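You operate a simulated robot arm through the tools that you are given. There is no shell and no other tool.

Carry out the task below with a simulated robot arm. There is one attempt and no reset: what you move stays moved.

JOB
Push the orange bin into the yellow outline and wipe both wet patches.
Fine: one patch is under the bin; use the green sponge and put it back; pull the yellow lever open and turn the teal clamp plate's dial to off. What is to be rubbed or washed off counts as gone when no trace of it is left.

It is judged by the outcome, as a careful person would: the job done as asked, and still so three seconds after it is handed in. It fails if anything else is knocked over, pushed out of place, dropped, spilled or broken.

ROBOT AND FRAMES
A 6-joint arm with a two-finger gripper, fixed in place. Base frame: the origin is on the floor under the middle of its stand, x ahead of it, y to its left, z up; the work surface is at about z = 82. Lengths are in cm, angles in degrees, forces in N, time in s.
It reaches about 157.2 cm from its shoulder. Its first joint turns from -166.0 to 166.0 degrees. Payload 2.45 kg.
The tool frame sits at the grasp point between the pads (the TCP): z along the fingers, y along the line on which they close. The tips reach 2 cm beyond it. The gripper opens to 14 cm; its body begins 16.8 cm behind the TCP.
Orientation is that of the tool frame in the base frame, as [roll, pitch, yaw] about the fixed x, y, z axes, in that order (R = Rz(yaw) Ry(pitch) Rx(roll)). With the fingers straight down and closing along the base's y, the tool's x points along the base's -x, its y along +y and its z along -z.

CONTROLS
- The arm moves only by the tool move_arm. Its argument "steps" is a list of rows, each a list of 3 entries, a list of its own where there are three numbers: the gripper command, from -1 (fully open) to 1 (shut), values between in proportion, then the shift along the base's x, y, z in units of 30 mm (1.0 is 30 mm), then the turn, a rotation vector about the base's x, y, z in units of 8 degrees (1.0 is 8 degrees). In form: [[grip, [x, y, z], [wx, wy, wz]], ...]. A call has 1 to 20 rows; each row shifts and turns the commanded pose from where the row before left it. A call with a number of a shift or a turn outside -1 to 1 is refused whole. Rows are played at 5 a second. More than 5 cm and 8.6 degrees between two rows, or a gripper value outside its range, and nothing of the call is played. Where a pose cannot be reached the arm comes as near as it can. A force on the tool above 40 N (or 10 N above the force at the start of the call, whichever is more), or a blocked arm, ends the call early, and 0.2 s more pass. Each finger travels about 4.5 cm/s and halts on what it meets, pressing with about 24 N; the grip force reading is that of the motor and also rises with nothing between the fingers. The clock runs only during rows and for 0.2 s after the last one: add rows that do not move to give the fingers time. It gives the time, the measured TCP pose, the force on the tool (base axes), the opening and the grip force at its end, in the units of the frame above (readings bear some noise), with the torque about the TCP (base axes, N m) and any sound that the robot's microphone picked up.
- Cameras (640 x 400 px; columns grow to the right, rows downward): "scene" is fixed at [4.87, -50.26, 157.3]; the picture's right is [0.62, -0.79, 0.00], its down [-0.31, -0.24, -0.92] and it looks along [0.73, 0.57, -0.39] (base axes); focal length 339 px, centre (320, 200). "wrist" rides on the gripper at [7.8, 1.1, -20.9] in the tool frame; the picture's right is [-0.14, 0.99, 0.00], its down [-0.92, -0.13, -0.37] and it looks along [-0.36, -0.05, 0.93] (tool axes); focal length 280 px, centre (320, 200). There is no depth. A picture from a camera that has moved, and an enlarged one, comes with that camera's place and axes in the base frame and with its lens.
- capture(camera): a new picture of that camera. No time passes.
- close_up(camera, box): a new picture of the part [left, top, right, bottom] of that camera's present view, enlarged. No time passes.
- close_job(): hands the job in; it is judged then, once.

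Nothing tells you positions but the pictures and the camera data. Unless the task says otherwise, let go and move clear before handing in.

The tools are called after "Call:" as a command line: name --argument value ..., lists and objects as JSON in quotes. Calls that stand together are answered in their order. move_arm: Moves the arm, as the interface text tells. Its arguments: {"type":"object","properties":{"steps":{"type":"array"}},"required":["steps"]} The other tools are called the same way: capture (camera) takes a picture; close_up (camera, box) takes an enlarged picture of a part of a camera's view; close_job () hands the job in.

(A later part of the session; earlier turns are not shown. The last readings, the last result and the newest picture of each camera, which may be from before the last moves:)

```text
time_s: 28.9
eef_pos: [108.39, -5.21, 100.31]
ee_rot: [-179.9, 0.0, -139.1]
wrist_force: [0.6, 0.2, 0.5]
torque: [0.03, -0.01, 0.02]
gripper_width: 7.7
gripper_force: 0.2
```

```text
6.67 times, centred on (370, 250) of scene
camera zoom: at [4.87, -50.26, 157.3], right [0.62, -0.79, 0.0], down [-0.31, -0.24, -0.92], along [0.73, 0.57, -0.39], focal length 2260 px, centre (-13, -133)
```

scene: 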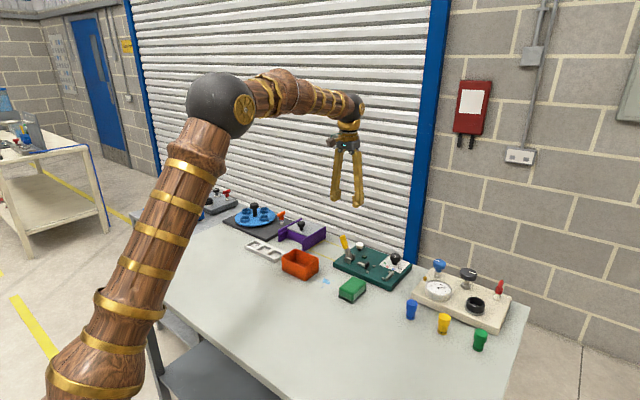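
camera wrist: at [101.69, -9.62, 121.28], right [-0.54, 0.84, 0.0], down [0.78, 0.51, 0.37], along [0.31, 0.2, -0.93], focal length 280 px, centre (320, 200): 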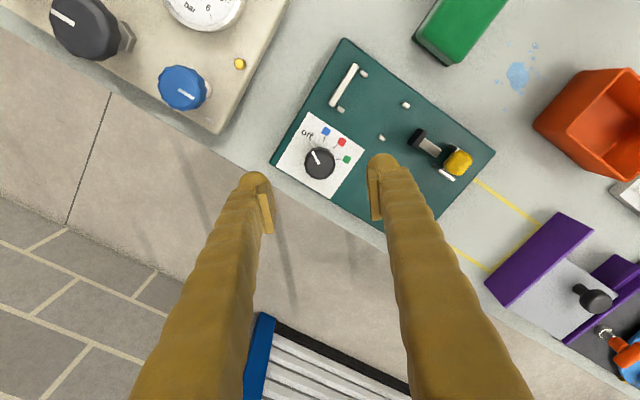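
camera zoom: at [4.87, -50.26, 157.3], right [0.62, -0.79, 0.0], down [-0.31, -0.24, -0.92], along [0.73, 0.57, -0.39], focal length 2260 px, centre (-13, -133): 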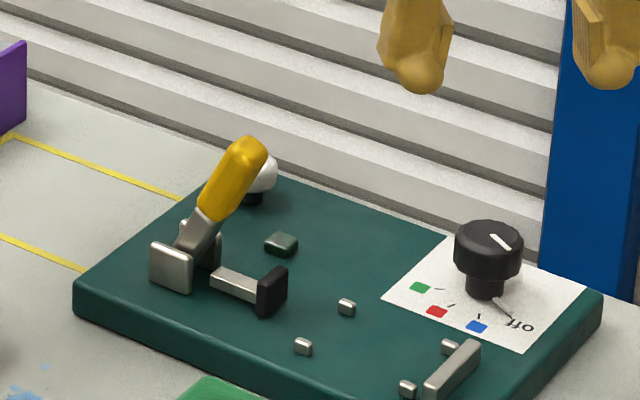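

The dial points at "off". I'll check it once more at higher zoom before going on.

Call:
close_up --camera "scene" --box '[388, 255, 408, 270]'

Call:
close_up --camera "wrist" --box '[295, 120, 355, 185]'

```text
16.00 times, centred on (398, 262) of scene
camera zoom: at [4.87, -50.26, 157.3], right [0.62, -0.79, 0.0], down [-0.31, -0.24, -0.92], along [0.73, 0.57, -0.39], focal length 5423 px, centre (-928, -800)
```

zoom: 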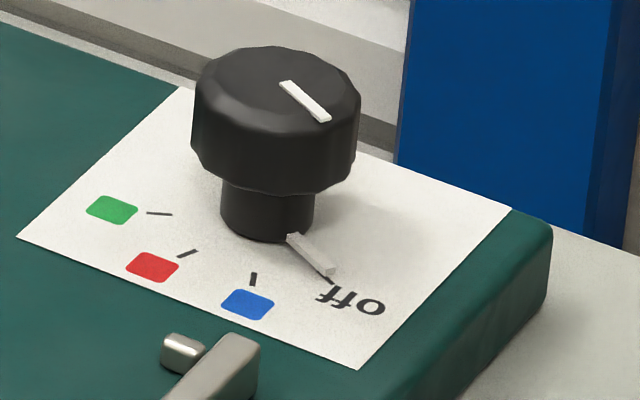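

```text
6.15 times, centred on (325, 152) of wrist
camera zoom: at [101.69, -9.62, 121.28], right [-0.54, 0.84, 0.0], down [0.78, 0.51, 0.37], along [0.31, 0.2, -0.93], focal length 1726 px, centre (289, 492)
```

zoom: 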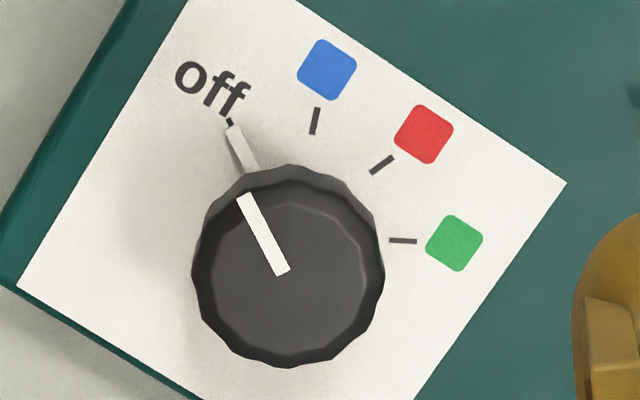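

Dial is set to "off". Now I'll rotate the hand back and go to a spot in front of the bin (its −x side).

Call:
move_arm --steps '[[-0.1, [0, 0, 1], [0, 0, -1]], [-0.1, [0, 0, 1], [0, 0, -1]], [-0.1, [0, 0, 1], [0, 0, -1]], [-0.15, [-0.985, 0.715, 0], [0, 0, -1]], [-0.15, [-0.985, 0.715, 0], [0, 0, -1]], [-0.15, [-0.985, 0.715, 0], [0, 0, -0.11]], [-0.15, [-0.985, 0.715, 0], [0, 0, 0]], [-0.15, [-0.985, 0.715, 0], [0, 0, 0]], [-0.15, [-0.985, 0.715, 0], [0, 0, 0]], [-0.15, [-0.985, 0.715, 0], [0, 0, 0]], [-0.15, [-0.985, 0.715, 0], [0, 0, 0]], [-0.15, [-0.985, 0.715, 0], [0, 0, 0]], [-0.15, [-0.985, 0.715, 0], [0, 0, 0]], [-0.15, [-0.985, 0.715, 0], [0, 0, 0]], [-0.15, [-0.985, 0.715, 0], [0, 0, 0]], [-0.15, [-0.985, 0.715, 0], [0, 0, 0]], [-0.15, [0, 0, 0], [0, 0, 0]]]'

Call:
capture --camera "wrist"

Call:
capture --camera "scene"

```text
time_s: 32.5
eef_pos: [70.19, 22.94, 109.72]
ee_rot: [-180.0, 0.0, -179.9]
wrist_force: [0.3, 0.5, 0.0]
torque: [-0.02, 0.0, 0.02]
gripper_width: 8.08
gripper_force: 0.1
```

```text
taken
camera wrist: at [62.36, 23.93, 130.69], right [0.14, 0.99, 0.0], down [0.92, -0.13, 0.37], along [0.37, -0.05, -0.93], focal length 280 px, centre (320, 200)
```

wrist: 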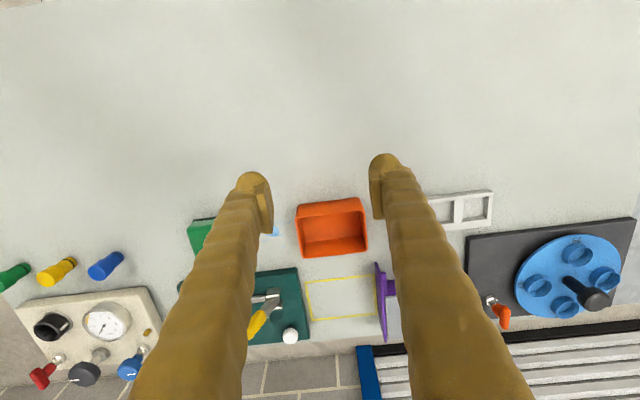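

```text
taken
```

scene: 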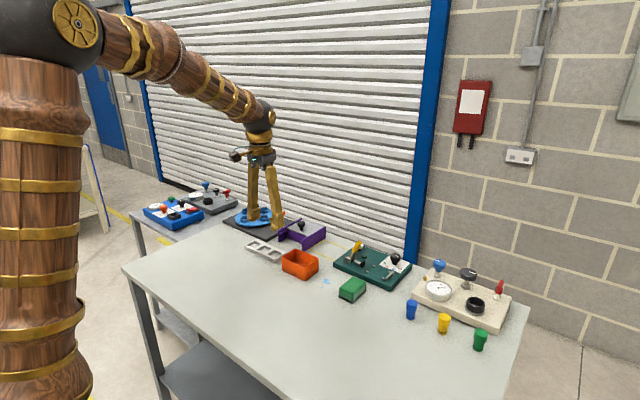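

Call:
close_up --camera "wrist" --box '[270, 185, 400, 350]'

```text
2.42 times, centred on (335, 268) of wrist
camera zoom: at [62.36, 23.93, 130.69], right [0.14, 0.99, 0.0], down [0.92, -0.13, 0.37], along [0.37, -0.05, -0.93], focal length 680 px, centre (284, 36)
```

zoom: 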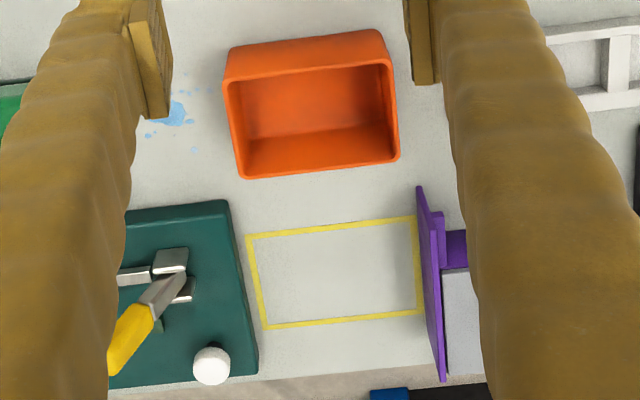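

The bin is square to the outline and centred on the same y (22.7), so a straight push of about 18.6 cm in +x does it. I'll lower the hand in front of the bin with the fingers 5 cm apart for a two-point push.

Call:
move_arm --steps '[[0.286, [0, -0.06, -1], [0, 0, 0]], [0.286, [0, 0, -1], [0, 0, 0]], [0.286, [0, 0, -1], [0, 0, 0]], [0.286, [0, 0, -1], [0, 0, 0]], [0.286, [0, 0, -1], [0, 0, 0]], [0.286, [0, 0, -1], [0, 0, 0]], [0.286, [0, 0, -1], [0, 0, 0]], [0.286, [0, 0, -0.7], [0, 0, 0]], [0.286, [0, 0, -0.4], [0, 0, 0]], [0.286, [1, 0, 0], [0, 0, 0]], [0.286, [1, 0, 0], [0, 0, 0]], [0.286, [0, 0, 0], [0, 0, 0]]]'

Call:
capture --camera "wrist"

Call:
close_up --camera "scene" --box '[230, 200, 370, 300]'

```text
time_s: 35.1
eef_pos: [75.86, 22.54, 85.08]
ee_rot: [180.0, 0.0, -179.9]
wrist_force: [-0.3, 0.4, 0.1]
torque: [0.01, 0.02, 0.0]
gripper_width: 5.01
gripper_force: 0.1
```

```text
taken
camera wrist: at [68.04, 23.66, 106.02], right [0.14, 0.99, 0.0], down [0.92, -0.13, 0.37], along [0.37, -0.05, -0.93], focal length 280 px, centre (320, 200)
```

wrist: 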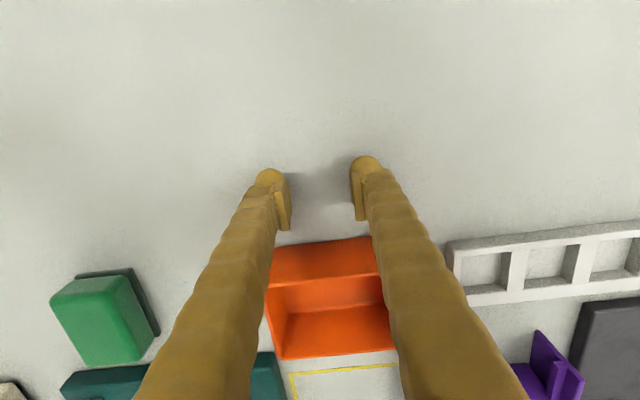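

```text
4.00 times, centred on (300, 250) of scene
camera zoom: at [4.87, -50.26, 157.3], right [0.62, -0.79, 0.0], down [-0.31, -0.24, -0.92], along [0.73, 0.57, -0.39], focal length 1356 px, centre (400, 0)
```

zoom: 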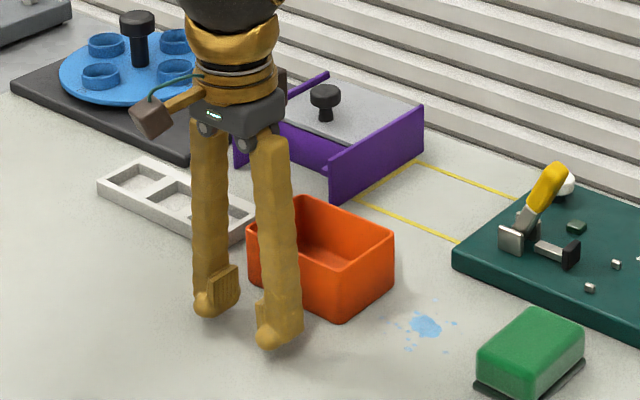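

Call:
move_arm --steps '[[0.286, [0.5, 0, 0], [0, 0, 0]], [0.286, [0.5, 0, 0], [0, 0, 0]], [0.286, [0.3, 0, 0], [0, 0, 0]], [0.286, [0.3, 0, 0], [0, 0, 0]], [0.286, [0.4, 0, 0], [0, 0, 0]], [0.286, [0.5, 0, 0], [0, 0, 0]], [0.286, [0.5, 0, 0], [0, 0, 0]], [0.286, [0.5, 0, 0], [0, 0, 0]], [0.286, [0.5, 0, 0], [0, 0, 0]], [0.286, [0, 0, 0], [0, 0, 0]]]'

Call:
capture --camera "wrist"

Call:
close_up --camera "scene" --box '[230, 200, 370, 300]'

```text
time_s: 37.3
eef_pos: [88.16, 22.46, 85.32]
ee_rot: [180.0, 0.0, -180.0]
wrist_force: [0.6, 0.0, -0.2]
torque: [-0.03, -0.02, -0.05]
gripper_width: 5.0
gripper_force: 0.1
```

```text
taken
camera wrist: at [80.2, 23.6, 106.2], right [0.14, 0.99, 0.0], down [0.92, -0.13, 0.37], along [0.37, -0.05, -0.93], focal length 280 px, centre (320, 200)
```

wrist: 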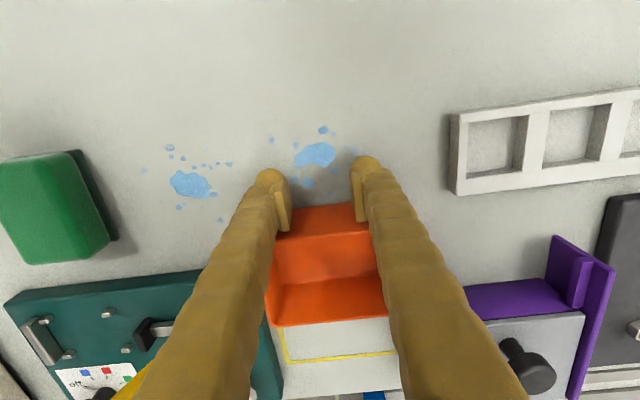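

```text
4.00 times, centred on (300, 250) of scene
camera zoom: at [4.87, -50.26, 157.3], right [0.62, -0.79, 0.0], down [-0.31, -0.24, -0.92], along [0.73, 0.57, -0.39], focal length 1356 px, centre (400, 0)
```

zoom: 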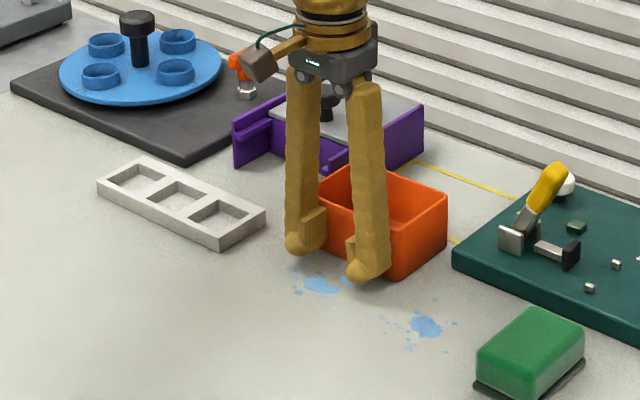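

Patch 2 is now exposed and the bin is moving straight. I'll check the gap between fingers and bin.

Call:
close_up --camera "scene" --box '[295, 235, 355, 280]'

Call:
close_up --camera "wrist" --box '[250, 160, 410, 370]'

```text
8.89 times, centred on (325, 258) of scene
camera zoom: at [4.87, -50.26, 157.3], right [0.62, -0.79, 0.0], down [-0.31, -0.24, -0.92], along [0.73, 0.57, -0.39], focal length 3013 px, centre (276, -311)
```

zoom: 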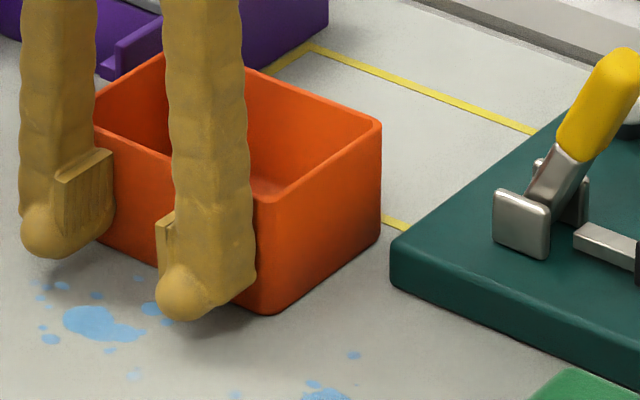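

```text
1.90 times, centred on (330, 265) of wrist
camera zoom: at [80.2, 23.6, 106.2], right [0.14, 0.99, 0.0], down [0.92, -0.13, 0.37], along [0.37, -0.05, -0.93], focal length 534 px, centre (301, 76)
```

zoom: 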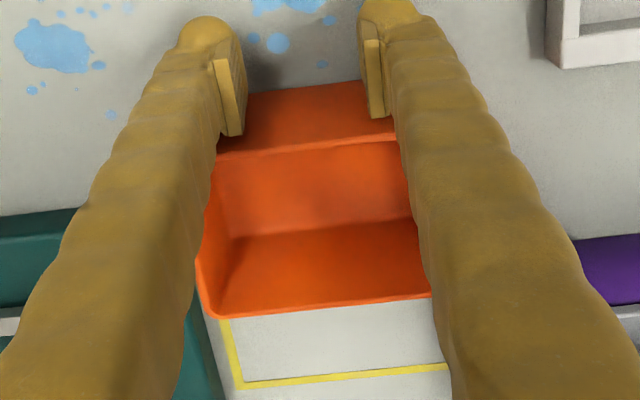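

The bin face sits about 3 cm ahead of the TCP; about 9.9 cm more is needed. I'll push most of that, then look.

Call:
move_arm --steps '[[0.286, [0.3, 0, 0], [0, 0, 0]], [0.286, [0.4, 0, 0], [0, 0, 0]], [0.286, [0.4, 0, 0], [0, 0, 0]], [0.286, [0.4, 0, 0], [0, 0, 0]], [0.286, [0.4, 0, 0], [0, 0, 0]], [0.286, [0.4, 0, 0], [0, 0, 0]], [0.286, [0.3, 0, 0], [0, 0, 0]], [0.286, [0.2, 0, 0], [0, 0, 0]], [0.286, [0, 0, 0], [0, 0, 0]]]'

Call:
close_up --camera "wrist" --box '[230, 160, 430, 370]'

Call:
close_up --camera "scene" --box '[295, 215, 375, 275]'

```text
time_s: 39.3
eef_pos: [96.57, 22.35, 85.24]
ee_rot: [179.9, 0.0, -180.0]
wrist_force: [-1.7, 0.5, 0.6]
torque: [0.0, -0.01, -0.02]
gripper_width: 4.99
gripper_force: 0.1
```

```text
1.90 times, centred on (330, 265) of wrist
camera zoom: at [88.71, 23.46, 106.1], right [0.14, 0.99, 0.0], down [0.92, -0.13, 0.37], along [0.37, -0.05, -0.93], focal length 534 px, centre (301, 76)
```

zoom: 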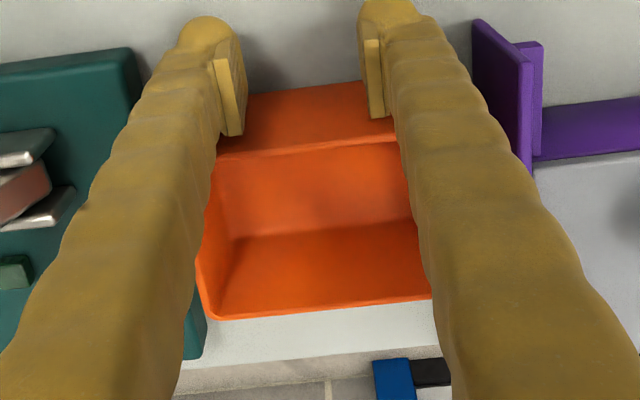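

```text
6.67 times, centred on (335, 245) of scene
camera zoom: at [4.87, -50.26, 157.3], right [0.62, -0.79, 0.0], down [-0.31, -0.24, -0.92], along [0.73, 0.57, -0.39], focal length 2260 px, centre (220, -100)
```

zoom: 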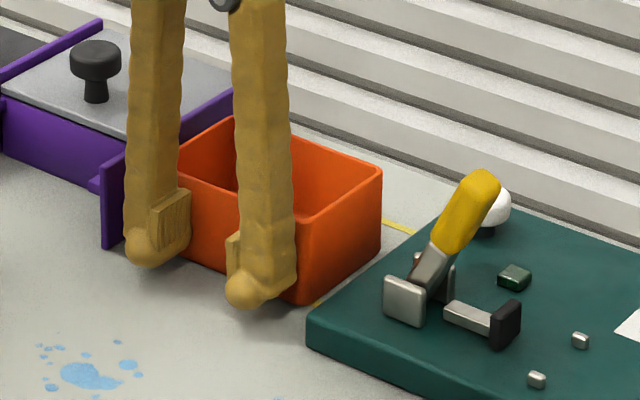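

Call:
move_arm --steps '[[0.286, [0.2, 0, 0], [0, 0, 0]], [0.286, [0.2, 0, 0], [0, 0, 0]], [0.286, [0, 0, 0], [0, 0, 0]], [0.286, [-0.5, 0, 0], [0, 0, 0]], [0.286, [-1, 0, 0], [0, 0, 0]], [0.286, [-1, 0, 1], [0, 0, 0]], [0.286, [-1, 0, 1], [0, 0, 0]], [0.286, [-1, 0, 1], [0, 0, 0]], [0.286, [-1, 0, 1], [0, 0, 0]], [0.286, [-1, 0, 1], [0, 0, 0]], [-0.8, [0, 0, 1], [0, 0, 0]], [-0.8, [0, 0, 1], [0, 0, 0]], [-0.8, [0, 0, 0], [0, 0, 0]], [-0.8, [0, 0, 0], [0, 0, 0]]]'

Call:
capture --camera "wrist"

Call:
close_up --camera "scene" --box '[275, 215, 375, 290]'

```text
time_s: 42.3
eef_pos: [78.7, 22.45, 106.12]
ee_rot: [179.9, 0.0, 180.0]
wrist_force: [0.0, -0.2, -0.3]
torque: [-0.01, 0.0, -0.02]
gripper_width: 12.58
gripper_force: 0.1
```

```text
taken
camera wrist: at [70.76, 23.58, 127.04], right [0.14, 0.99, 0.0], down [0.92, -0.13, 0.37], along [0.37, -0.05, -0.93], focal length 280 px, centre (320, 200)
```

wrist: 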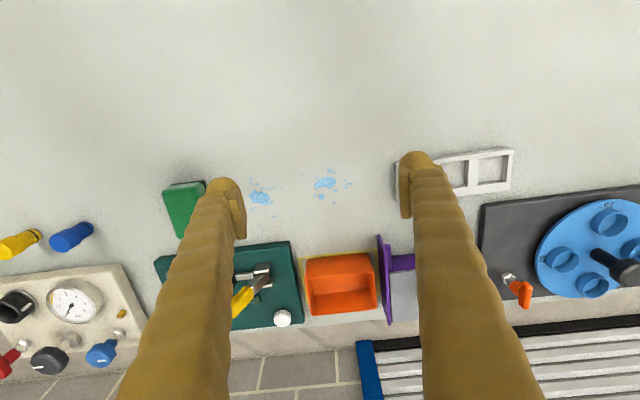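

```text
5.33 times, centred on (325, 252) of scene
camera zoom: at [4.87, -50.26, 157.3], right [0.62, -0.79, 0.0], down [-0.31, -0.24, -0.92], along [0.73, 0.57, -0.39], focal length 1808 px, centre (293, -80)
```

zoom: 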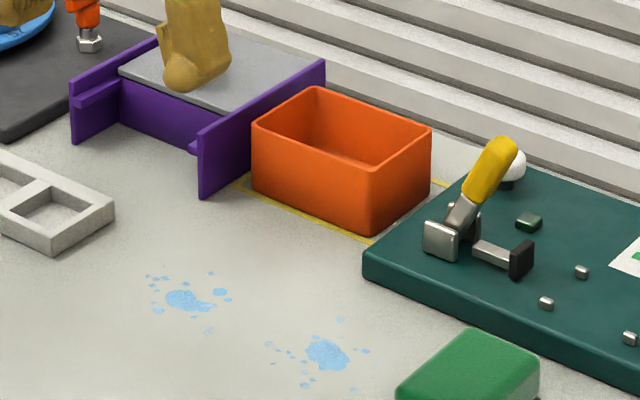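

Call:
close_up --camera "wrist" --box '[290, 225, 400, 335]'

Call:
close_up --camera "scene" --box '[312, 225, 368, 267]'

```text
3.64 times, centred on (345, 280) of wrist
camera zoom: at [70.76, 23.58, 127.04], right [0.14, 0.99, 0.0], down [0.92, -0.13, 0.37], along [0.37, -0.05, -0.93], focal length 1020 px, centre (229, -91)
```

zoom: 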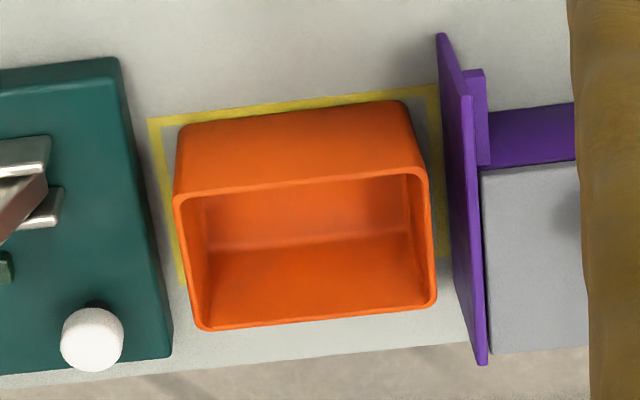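

```text
9.52 times, centred on (340, 246) of scene
camera zoom: at [4.87, -50.26, 157.3], right [0.62, -0.79, 0.0], down [-0.31, -0.24, -0.92], along [0.73, 0.57, -0.39], focal length 3228 px, centre (130, -238)
```

zoom: 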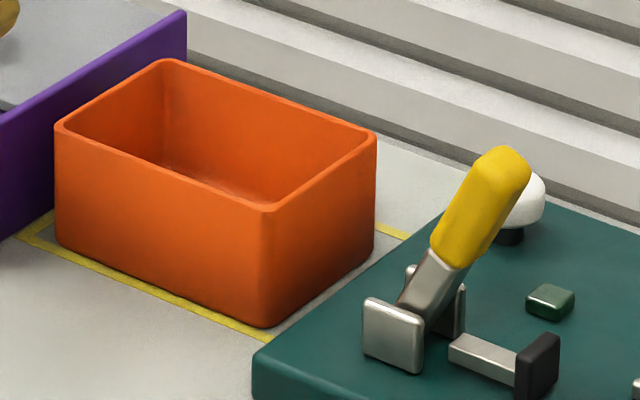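

The bin is inside the outline with the near edge right at the line; another 0.7 cm centres it better. I'll make that small extra push.

Call:
move_arm --steps '[[0.286, [1, 0, 0], [0, 0, 0]], [0.286, [1, 0, -1], [0, 0, 0]], [0.286, [1, 0, -1], [0, 0, 0]], [0.286, [0.77, 0, -1], [0, 0, 0]], [0.286, [0, 0, -1], [0, 0, 0]], [0.286, [0, 0, -1], [0, 0, 0]], [0.286, [0, 0, -1], [0, 0, 0]], [0.286, [0, 0, -0.97], [0, 0, 0]], [0.286, [1, 0, 0], [0, 0, 0]], [0.286, [0.8, 0, 0], [0, 0, 0]], [0.286, [0.4, 0, 0], [0, 0, 0]], [0.286, [0.2, 0, 0], [0, 0, 0]], [0.286, [0.2, 0, 0], [0, 0, 0]], [0.286, [0.15, 0, 0], [0, 0, 0]], [0.286, [0, 0, 0], [0, 0, 0]]]'

Call:
close_up --camera "scene" --box '[312, 225, 368, 267]'

Call:
capture --camera "wrist"

```text
time_s: 45.5
eef_pos: [97.94, 22.64, 85.35]
ee_rot: [-180.0, 0.0, 179.9]
wrist_force: [-0.7, -0.5, -0.4]
torque: [0.04, 0.02, 0.0]
gripper_width: 4.98
gripper_force: 0.0
```

```text
9.52 times, centred on (340, 246) of scene
camera zoom: at [4.87, -50.26, 157.3], right [0.62, -0.79, 0.0], down [-0.31, -0.24, -0.92], along [0.73, 0.57, -0.39], focal length 3228 px, centre (130, -238)
```

zoom: 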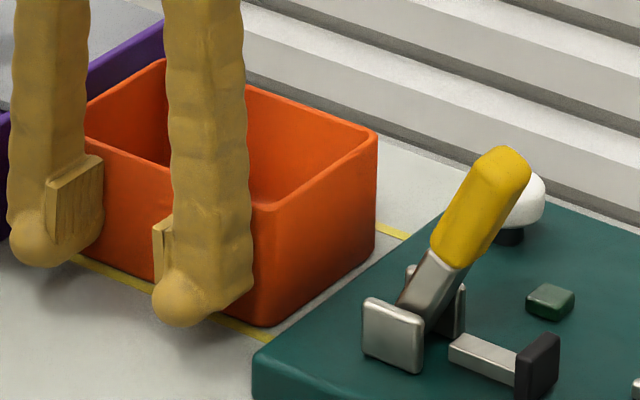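

```text
taken
camera wrist: at [90.01, 23.68, 106.33], right [0.14, 0.99, 0.0], down [0.92, -0.13, 0.37], along [0.37, -0.05, -0.93], focal length 280 px, centre (320, 200)
```

wrist: 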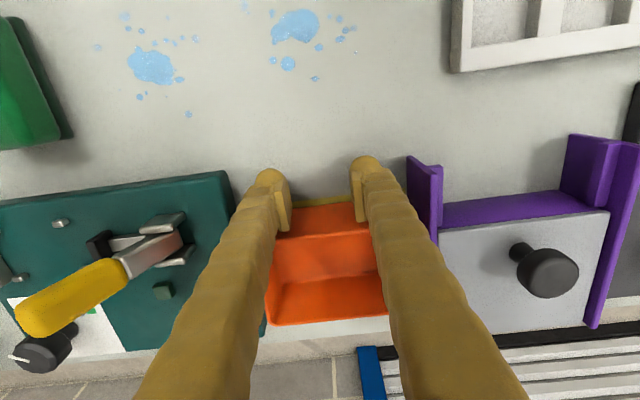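

Call:
move_arm --steps '[[0.286, [0.1, 0, 0], [0, 0, 0]], [0.286, [0.1, 0, 0], [0, 0, 0]], [0.286, [0.07, 0, 0], [0, 0, 0]], [0.286, [0, 0, 0], [0, 0, 0]]]'

Call:
close_up --camera "scene" --box '[312, 225, 368, 267]'

```text
time_s: 46.5
eef_pos: [98.7, 22.39, 85.29]
ee_rot: [-180.0, 0.0, 180.0]
wrist_force: [-0.8, -0.5, -0.6]
torque: [0.01, 0.02, -0.06]
gripper_width: 5.0
gripper_force: 0.0
```

```text
9.52 times, centred on (340, 246) of scene
camera zoom: at [4.87, -50.26, 157.3], right [0.62, -0.79, 0.0], down [-0.31, -0.24, -0.92], along [0.73, 0.57, -0.39], focal length 3228 px, centre (130, -238)
```

zoom: 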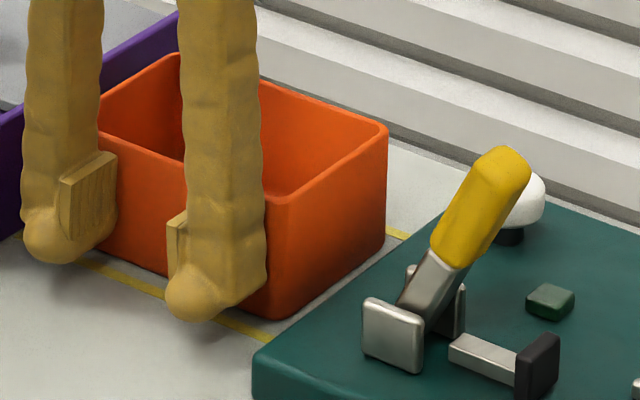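

The bin moved about 0.6 cm further in. I'll back away and verify from above.

Call:
move_arm --steps '[[0.286, [-0.5, 0, 0], [0, 0, 0]], [0.286, [-1, 0, 0], [0, 0, 0]], [0.286, [-1, 0, 1], [0, 0, 0]], [0.286, [-1, 0, 1], [0, 0, 0]], [0.286, [-1, 0, 1], [0, 0, 0]], [0.286, [-0.5, 0, 1], [0, 0, 0]], [0, [0, 0, 1], [0, 0, 0]], [-0.8, [0, 0, 1], [0, 0, 0]], [-0.8, [0, 0, 0.5], [0, 0, 0]], [-0.8, [0, 0, 0], [0, 0, 0]], [-0.8, [0, 0, 0], [0, 0, 0]]]'

Call:
close_up --camera "wrist" --box '[240, 150, 420, 310]'

Call:
close_up --camera "scene" --box '[312, 225, 368, 267]'

```text
time_s: 48.9
eef_pos: [83.6, 22.66, 104.64]
ee_rot: [-180.0, 0.0, 180.0]
wrist_force: [0.1, -0.8, -0.7]
torque: [0.02, 0.03, -0.03]
gripper_width: 12.59
gripper_force: 0.1
```

```text
2.50 times, centred on (330, 230) of wrist
camera zoom: at [75.72, 23.72, 125.53], right [0.14, 0.99, 0.0], down [0.92, -0.13, 0.37], along [0.37, -0.05, -0.93], focal length 701 px, centre (295, 125)
```

zoom: 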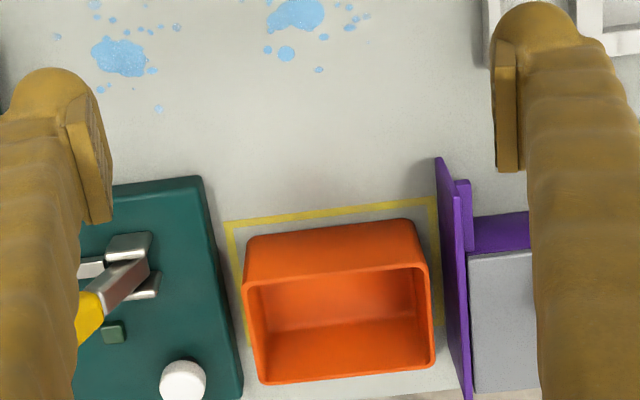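

```text
9.52 times, centred on (340, 246) of scene
camera zoom: at [4.87, -50.26, 157.3], right [0.62, -0.79, 0.0], down [-0.31, -0.24, -0.92], along [0.73, 0.57, -0.39], focal length 3228 px, centre (130, -238)
```

zoom: 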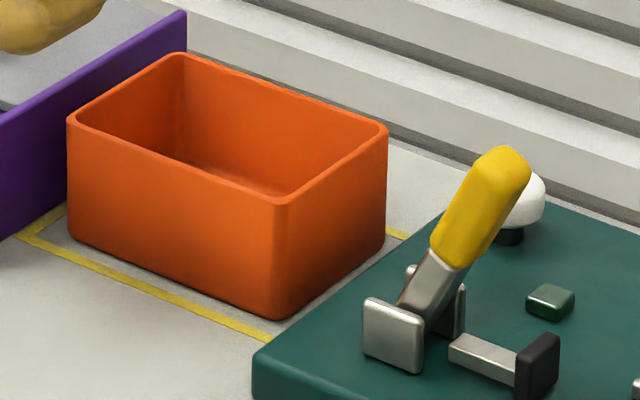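

The bin is well inside the outline, aligned and with a gap all round. Now for the sponge: I'll move over it and check its exact place and pad.

Call:
move_arm --steps '[[-0.8, [0, -1, 0], [0, 0, 0]], [-0.8, [0, -1, 0], [0, 0, 0]], [-0.8, [0, -1, 0], [0, 0, 0]], [-0.8, [0, -1, 0], [0, 0, 0]], [-0.8, [0, -1, 0], [0, 0, 0]], [-0.8, [0, -1, 0], [0, 0, 0]], [-0.8, [0, -1, 0], [0, 0, 0]], [-0.8, [0.5, -0.7, 0], [0, 0, 0]], [-0.8, [0, 0, 0], [0, 0, 0]]]'

Call:
capture --camera "wrist"

Call:
close_up --camera "scene" --box '[320, 265, 380, 310]'

```text
time_s: 50.9
eef_pos: [85.1, -0.72, 104.62]
ee_rot: [-180.0, -0.1, 179.9]
wrist_force: [0.4, 0.5, -0.7]
torque: [-0.02, 0.0, 0.0]
gripper_width: 12.61
gripper_force: 0.1
```

```text
taken
camera wrist: at [77.22, 0.3, 125.55], right [0.14, 0.99, 0.0], down [0.92, -0.13, 0.37], along [0.37, -0.05, -0.93], focal length 280 px, centre (320, 200)
```

wrist: 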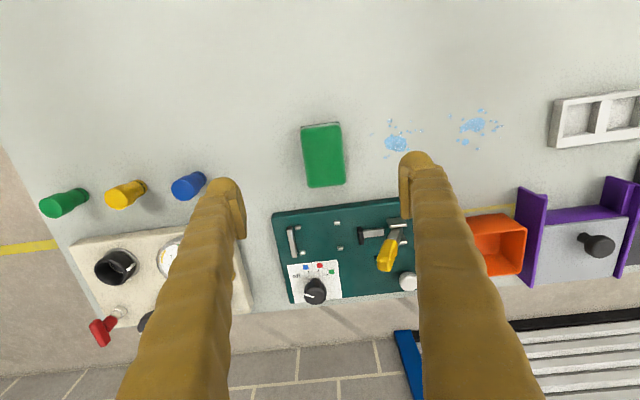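

```text
8.89 times, centred on (350, 288) of scene
camera zoom: at [4.87, -50.26, 157.3], right [0.62, -0.79, 0.0], down [-0.31, -0.24, -0.92], along [0.73, 0.57, -0.39], focal length 3013 px, centre (53, -578)
```

zoom: 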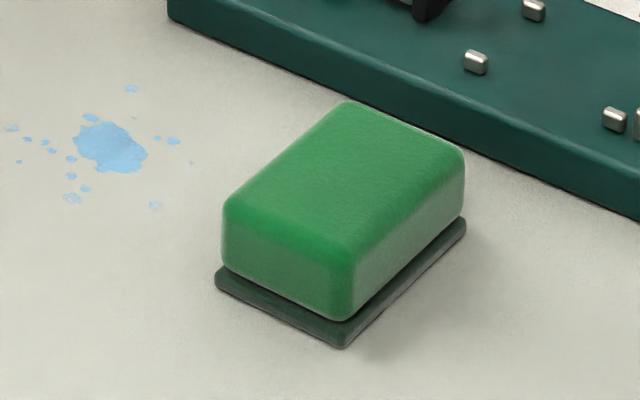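

Call:
close_up --camera "wrist" --box '[270, 90, 430, 200]'

Call:
close_up --camera "wrist" --box '[290, 110, 360, 200]'

Call:
close_up --camera "wrist" --box '[370, 90, 520, 180]'

```text
3.64 times, centred on (350, 145) of wrist
camera zoom: at [77.22, 0.3, 125.55], right [0.14, 0.99, 0.0], down [0.92, -0.13, 0.37], along [0.37, -0.05, -0.93], focal length 1020 px, centre (211, 400)
```

zoom: 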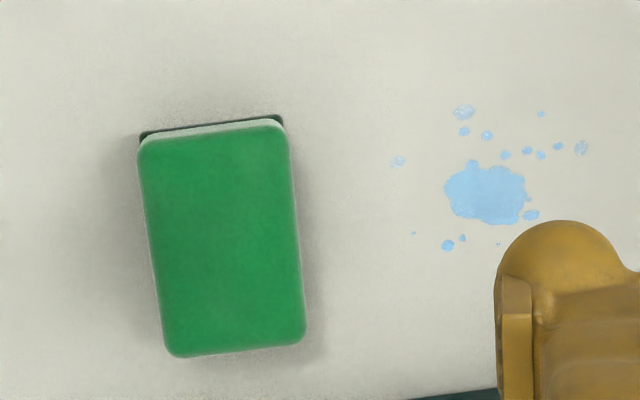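

```text
4.44 times, centred on (325, 155) of wrist
camera zoom: at [77.22, 0.3, 125.55], right [0.14, 0.99, 0.0], down [0.92, -0.13, 0.37], along [0.37, -0.05, -0.93], focal length 1246 px, centre (298, 400)
```

zoom: 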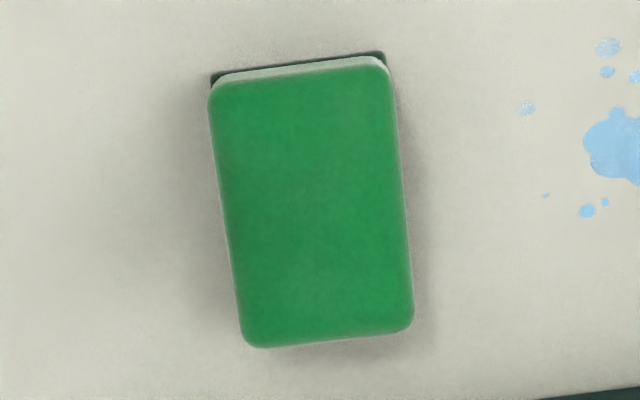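

```text
4.27 times, centred on (445, 135) of wrist
camera zoom: at [77.22, 0.3, 125.55], right [0.14, 0.99, 0.0], down [0.92, -0.13, 0.37], along [0.37, -0.05, -0.93], focal length 1196 px, centre (-213, 477)
```

zoom: 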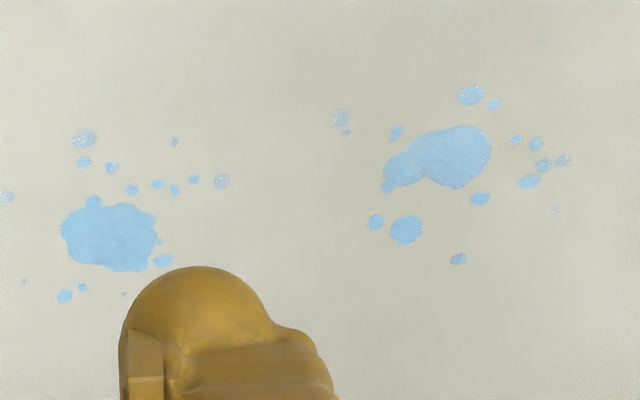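

The sponge is at about x 82–90.7, y −3.3–2.35, top near z 86, on a thin dark pad. I'll descend around it and grip it across y.

Call:
move_arm --steps '[[-0.286, [0.43, 0.07, -1], [0, 0, 0]], [-0.286, [0, 0, -1], [0, 0, 0]], [-0.286, [0, 0, -1], [0, 0, 0]], [-0.286, [0, 0, -1], [0, 0, 0]], [-0.286, [0, 0, -1], [0, 0, 0]], [-0.286, [0, 0, -0.7], [0, 0, 0]], [-0.286, [0, 0, -0.4], [0, 0, 0]], [-0.286, [0, 0, -0.25], [0, 0, 0]], [-0.286, [0, 0, 0], [0, 0, 0]]]'

Call:
close_up --camera "scene" --box '[310, 240, 400, 310]'

Call:
capture --camera "wrist"

```text
time_s: 52.9
eef_pos: [86.58, -0.62, 85.75]
ee_rot: [179.9, 0.1, 179.9]
wrist_force: [0.3, -0.8, -0.3]
torque: [0.01, 0.02, -0.02]
gripper_width: 9.03
gripper_force: 0.1
```

```text
5.71 times, centred on (355, 275) of scene
camera zoom: at [4.87, -50.26, 157.3], right [0.62, -0.79, 0.0], down [-0.31, -0.24, -0.92], along [0.73, 0.57, -0.39], focal length 1937 px, centre (120, -229)
```

zoom: 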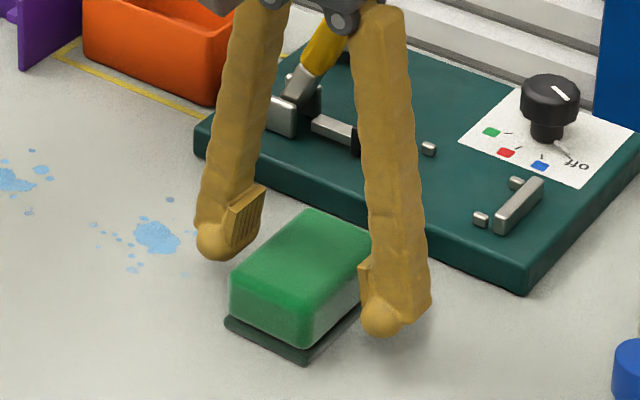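

```text
taken
camera wrist: at [78.66, 0.49, 106.56], right [0.14, 0.99, 0.0], down [0.92, -0.13, 0.37], along [0.37, -0.05, -0.93], focal length 280 px, centre (320, 200)
```

wrist: 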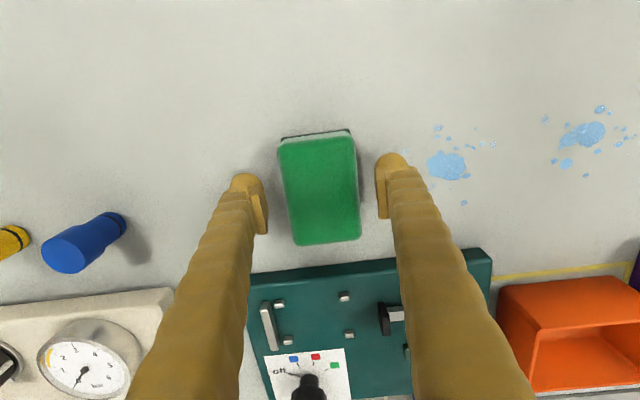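

Call:
move_arm --steps '[[-0.286, [0, 0, -0.1], [0, 0, 0]], [0, [0, 0, 0], [0, 0, 0]], [0.2, [0, 0, 0], [0, 0, 0]], [0.4, [0, 0, 0], [0, 0, 0]], [0.4, [0, 0, 0], [0, 0, 0]], [0.4, [0, 0, 0], [0, 0, 0]], [0.4, [0, 0, 0], [0, 0, 0]]]'

Call:
close_up --camera "scene" --box '[310, 240, 400, 310]'

Call:
capture --camera "wrist"

```text
time_s: 54.5
eef_pos: [86.52, -0.56, 85.46]
ee_rot: [-179.9, 0.1, -180.0]
wrist_force: [0.1, 0.1, 1.1]
torque: [0.02, 0.01, -0.04]
gripper_width: 5.89
gripper_force: 24.5
```

```text
5.71 times, centred on (355, 275) of scene
camera zoom: at [4.87, -50.26, 157.3], right [0.62, -0.79, 0.0], down [-0.31, -0.24, -0.92], along [0.73, 0.57, -0.39], focal length 1937 px, centre (120, -229)
```

zoom: 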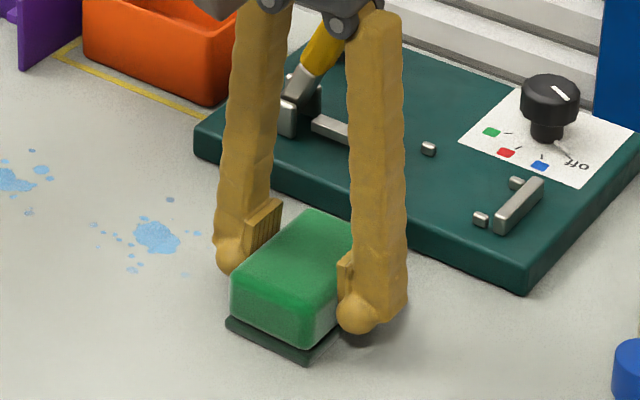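

```text
taken
camera wrist: at [78.63, 0.55, 106.31], right [0.14, 0.99, 0.0], down [0.92, -0.13, 0.37], along [0.37, -0.05, -0.93], focal length 280 px, centre (320, 200)
```

wrist: 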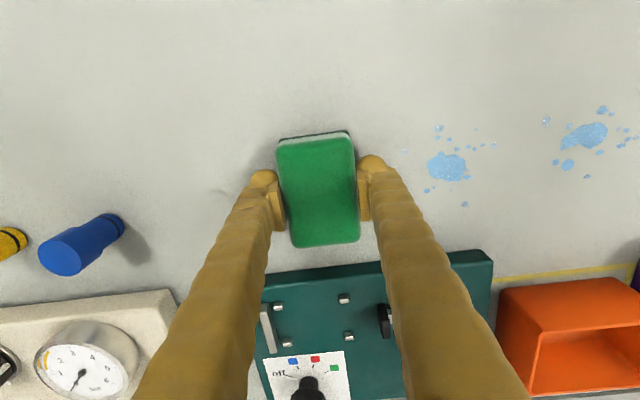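

The sponge is held firmly (5.9 cm). I'll lift it, carry it beside patch 1 clear of its pad, and lower toward the table.

Call:
move_arm --steps '[[0.4, [0, 0, 0.3], [0, 0, 0]], [0.4, [0, 0, 0.7], [0, 0, 0]], [0.4, [-0.12, 1, 0], [0, 0, 0]], [0.4, [-0.12, 1, 0], [0, 0, 0]], [0.4, [-0.13, 1.0, 0], [0, 0, 0]], [0.4, [0, 0, 0], [0, 0, 0]]]'

Call:
close_up --camera "scene" --box '[290, 230, 400, 310]'

Call:
capture --camera "wrist"

```text
time_s: 55.9
eef_pos: [85.41, 8.59, 88.54]
ee_rot: [179.9, 0.0, 180.0]
wrist_force: [0.5, -0.1, -0.3]
torque: [0.0, 0.0, -0.01]
gripper_width: 5.88
gripper_force: 24.0
```

```text
5.00 times, centred on (345, 270) of scene
camera zoom: at [4.87, -50.26, 157.3], right [0.62, -0.79, 0.0], down [-0.31, -0.24, -0.92], along [0.73, 0.57, -0.39], focal length 1695 px, centre (195, -150)
```

zoom: 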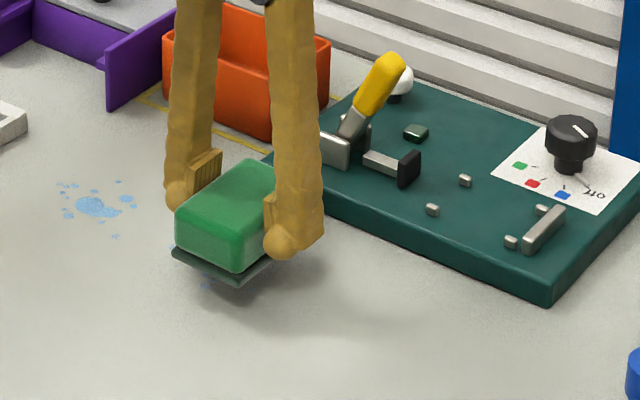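

```text
taken
camera wrist: at [77.55, 9.69, 109.33], right [0.14, 0.99, 0.0], down [0.92, -0.13, 0.37], along [0.37, -0.05, -0.93], focal length 280 px, centre (320, 200)
```

wrist: 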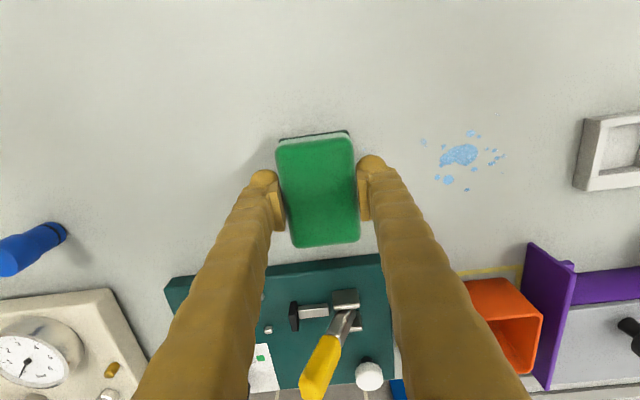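

The dark layer is the sponge's own scourer bottom, so the table height for it is the original TCP z of 85.46. I'll lower it to contact gently.

Call:
move_arm --steps '[[0.4, [0, -0.2, -0.5], [0, 0, 0]], [0.4, [0, 0, -0.4], [0, 0, 0]], [0.4, [0, 0, -0.08], [0, 0, 0]], [0.4, [0, 0, -0.05], [0, 0, 0]], [0.4, [0, 0, -0.05], [0, 0, 0]], [0.4, [0, 0, 0], [0, 0, 0]]]'

```text
time_s: 57.3
eef_pos: [85.4, 8.03, 85.37]
ee_rot: [-179.9, 0.2, 180.0]
wrist_force: [-7.7, -2.7, 26.0]
torque: [-0.05, 0.19, -0.01]
gripper_width: 5.88
gripper_force: 24.1
```

Call:
move_arm --steps '[[0.4, [0, 0, 0.05], [0, 0, 0]], [0.4, [0, 0, 0], [0, 0, 0]]]'

```text
time_s: 57.9
eef_pos: [85.49, 8.06, 85.38]
ee_rot: [-180.0, 0.1, -180.0]
wrist_force: [3.6, 0.6, 14.6]
torque: [0.08, -0.15, -0.05]
gripper_width: 5.88
gripper_force: 23.7
```

Contact force is about 15 N; I'll ease it a little and sweep slowly toward +y over both patches.

Call:
move_arm --steps '[[0.4, [0, 0, 0.02], [0, 0, 0]], [0.4, [0, 0.2, 0], [0, 0, 0]], [0.4, [0, 0.3, 0], [0, 0, 0]], [0.4, [0, 0.3, 0], [0, 0, 0]], [0.4, [0, 0.3, 0], [0, 0, 0]], [0.4, [0, 0.3, 0], [0, 0, 0]], [0.4, [0, 0.3, 0], [0, 0, 0]], [0.4, [0, 0.3, 0], [0, 0, 0]], [0.4, [0, 0, 0], [0, 0, 0]]]'

Call:
capture --camera "wrist"

Call:
close_up --camera "scene" --box '[290, 230, 400, 310]'

```text
time_s: 59.9
eef_pos: [85.22, 14.01, 85.34]
ee_rot: [-179.9, 0.1, 179.9]
wrist_force: [-0.4, 0.4, 5.1]
torque: [0.05, 0.05, 0.0]
gripper_width: 5.87
gripper_force: 23.8
```

```text
taken
camera wrist: at [77.44, 15.17, 106.28], right [0.14, 0.99, 0.0], down [0.92, -0.13, 0.37], along [0.37, -0.05, -0.93], focal length 280 px, centre (320, 200)
```

wrist: 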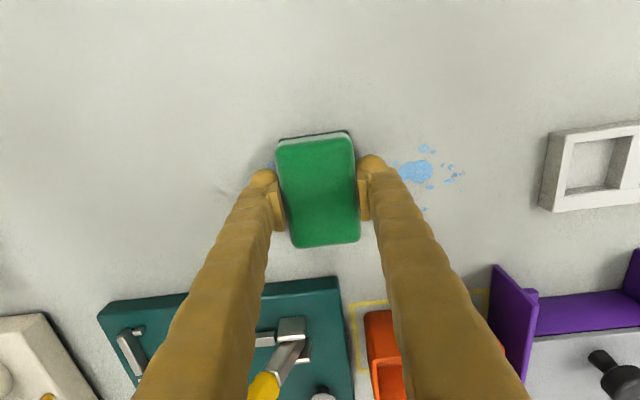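

```text
5.00 times, centred on (345, 270) of scene
camera zoom: at [4.87, -50.26, 157.3], right [0.62, -0.79, 0.0], down [-0.31, -0.24, -0.92], along [0.73, 0.57, -0.39], focal length 1695 px, centre (195, -150)
```

zoom: 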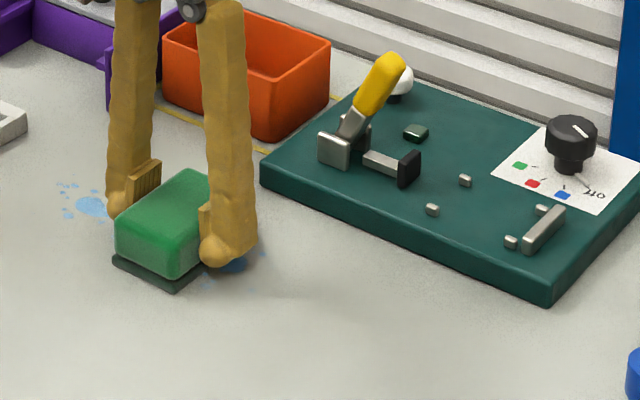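

Call:
move_arm --steps '[[0.4, [0, 0.3, 0], [0, 0, 0]], [0.4, [0, 0.3, 0], [0, 0, 0]], [0.4, [0, 0.3, 0], [0, 0, 0]], [0.4, [0, 0.3, 0], [0, 0, 0]], [0.4, [0, 0.3, 0], [0, 0, 0]], [0.4, [0, 0.3, 0], [0, 0, 0]], [0.4, [0, 0, 0], [0, 0, 0]]]'

Call:
capture --camera "wrist"

Call:
close_up --camera "scene" --box '[270, 230, 380, 310]'

```text
time_s: 61.5
eef_pos: [85.47, 19.31, 85.45]
ee_rot: [-179.9, 0.0, 180.0]
wrist_force: [-0.9, 1.2, -0.2]
torque: [0.04, -0.01, 0.01]
gripper_width: 5.87
gripper_force: 23.6
```

```text
taken
camera wrist: at [77.55, 20.56, 106.35], right [0.14, 0.99, 0.0], down [0.92, -0.13, 0.37], along [0.37, -0.05, -0.93], focal length 280 px, centre (320, 200)
```

wrist: 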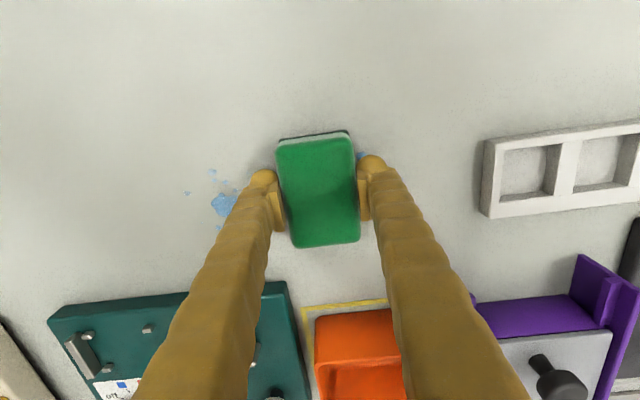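

```text
5.00 times, centred on (325, 270) of scene
camera zoom: at [4.87, -50.26, 157.3], right [0.62, -0.79, 0.0], down [-0.31, -0.24, -0.92], along [0.73, 0.57, -0.39], focal length 1695 px, centre (295, -150)
```

zoom: 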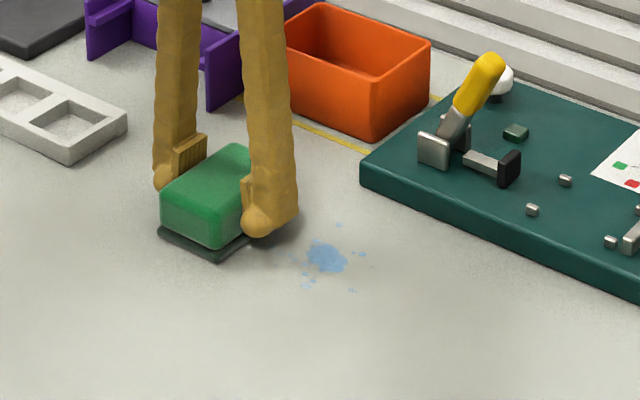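

Call:
close_up --camera "scene" --box '[310, 265, 360, 300]'

Call:
close_up --camera "wrist" --box '[150, 140, 280, 240]'

```text
11.43 times, centred on (335, 282) of scene
camera zoom: at [4.87, -50.26, 157.3], right [0.62, -0.79, 0.0], down [-0.31, -0.24, -0.92], along [0.73, 0.57, -0.39], focal length 3874 px, centre (149, -743)
```

zoom: 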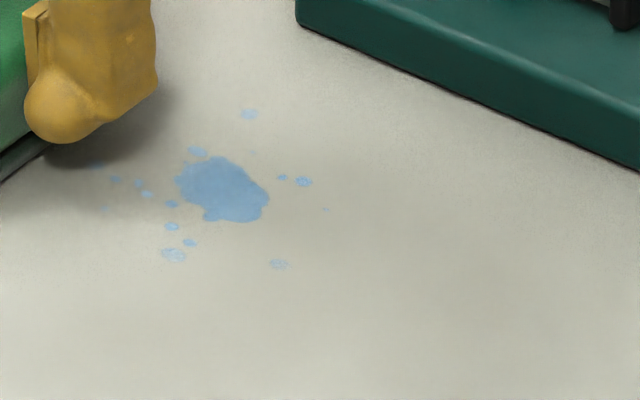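

```text
4.00 times, centred on (215, 190) of wrist
camera zoom: at [77.55, 20.56, 106.35], right [0.14, 0.99, 0.0], down [0.92, -0.13, 0.37], along [0.37, -0.05, -0.93], focal length 1122 px, centre (740, 240)
```

zoom: 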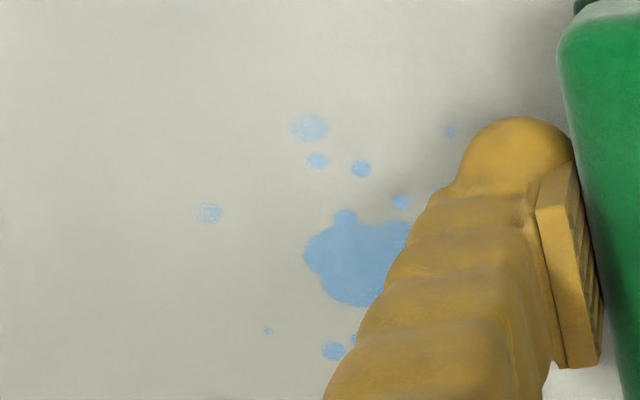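

Patch 1 looks only slightly faded, and the contact force dropped to nearly zero. I'll press a bit harder and sweep on over patch 2.

Call:
move_arm --steps '[[0.4, [0, 0, -0.05], [0, 0, 0]], [0.4, [0, 0, 0], [0, 0, 0]]]'

```text
time_s: 62.1
eef_pos: [85.56, 19.5, 85.43]
ee_rot: [180.0, 0.2, 180.0]
wrist_force: [-3.6, 5.1, 23.8]
torque: [0.13, 0.2, 0.02]
gripper_width: 5.89
gripper_force: 24.2
```

Call:
move_arm --steps '[[0.4, [0, 0, 0.015], [0, 0, 0]], [0.4, [0, 0.3, 0], [0, 0, 0]], [0.4, [0, 0.3, 0], [0, 0, 0]], [0.4, [0, 0.3, 0], [0, 0, 0]], [0.4, [0, 0.3, 0], [0, 0, 0]], [0.4, [0, 0.3, 0], [0, 0, 0]], [0.4, [0, 0.3, 0], [0, 0, 0]], [0.4, [0, 0.3, 0], [0, 0, 0]], [0.4, [0, 0, 0], [0, 0, 0]]]'

Call:
close_up --camera "scene" --box '[250, 230, 360, 310]'

Call:
capture --camera "wrist"

```text
time_s: 64.1
eef_pos: [85.19, 25.62, 85.3]
ee_rot: [-180.0, 0.1, 179.9]
wrist_force: [-0.8, -0.7, 7.4]
torque: [0.02, 0.05, 0.02]
gripper_width: 5.88
gripper_force: 23.8
```

```text
5.00 times, centred on (305, 270) of scene
camera zoom: at [4.87, -50.26, 157.3], right [0.62, -0.79, 0.0], down [-0.31, -0.24, -0.92], along [0.73, 0.57, -0.39], focal length 1695 px, centre (395, -150)
```

zoom: 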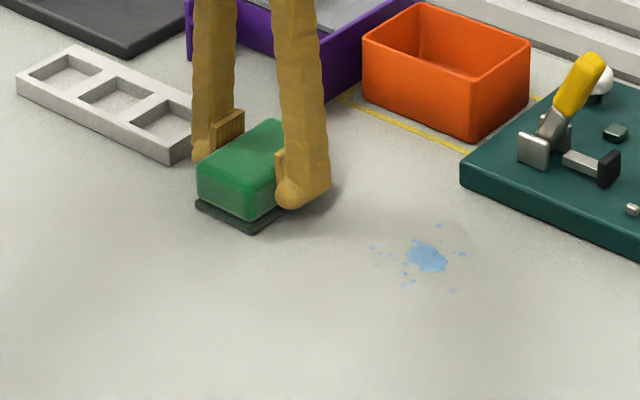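

```text
taken
camera wrist: at [77.31, 26.71, 106.25], right [0.14, 0.99, 0.0], down [0.92, -0.13, 0.37], along [0.37, -0.05, -0.93], focal length 280 px, centre (320, 200)
```

wrist: 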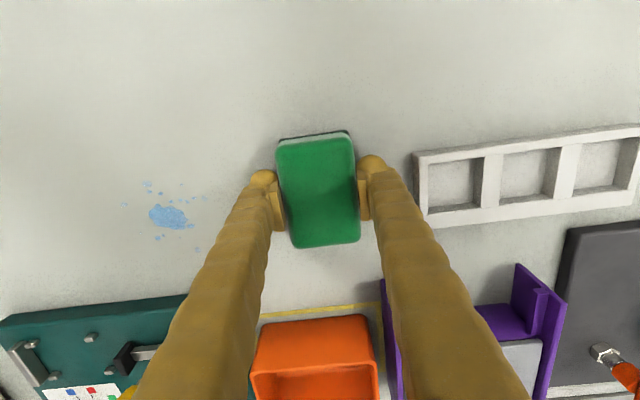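

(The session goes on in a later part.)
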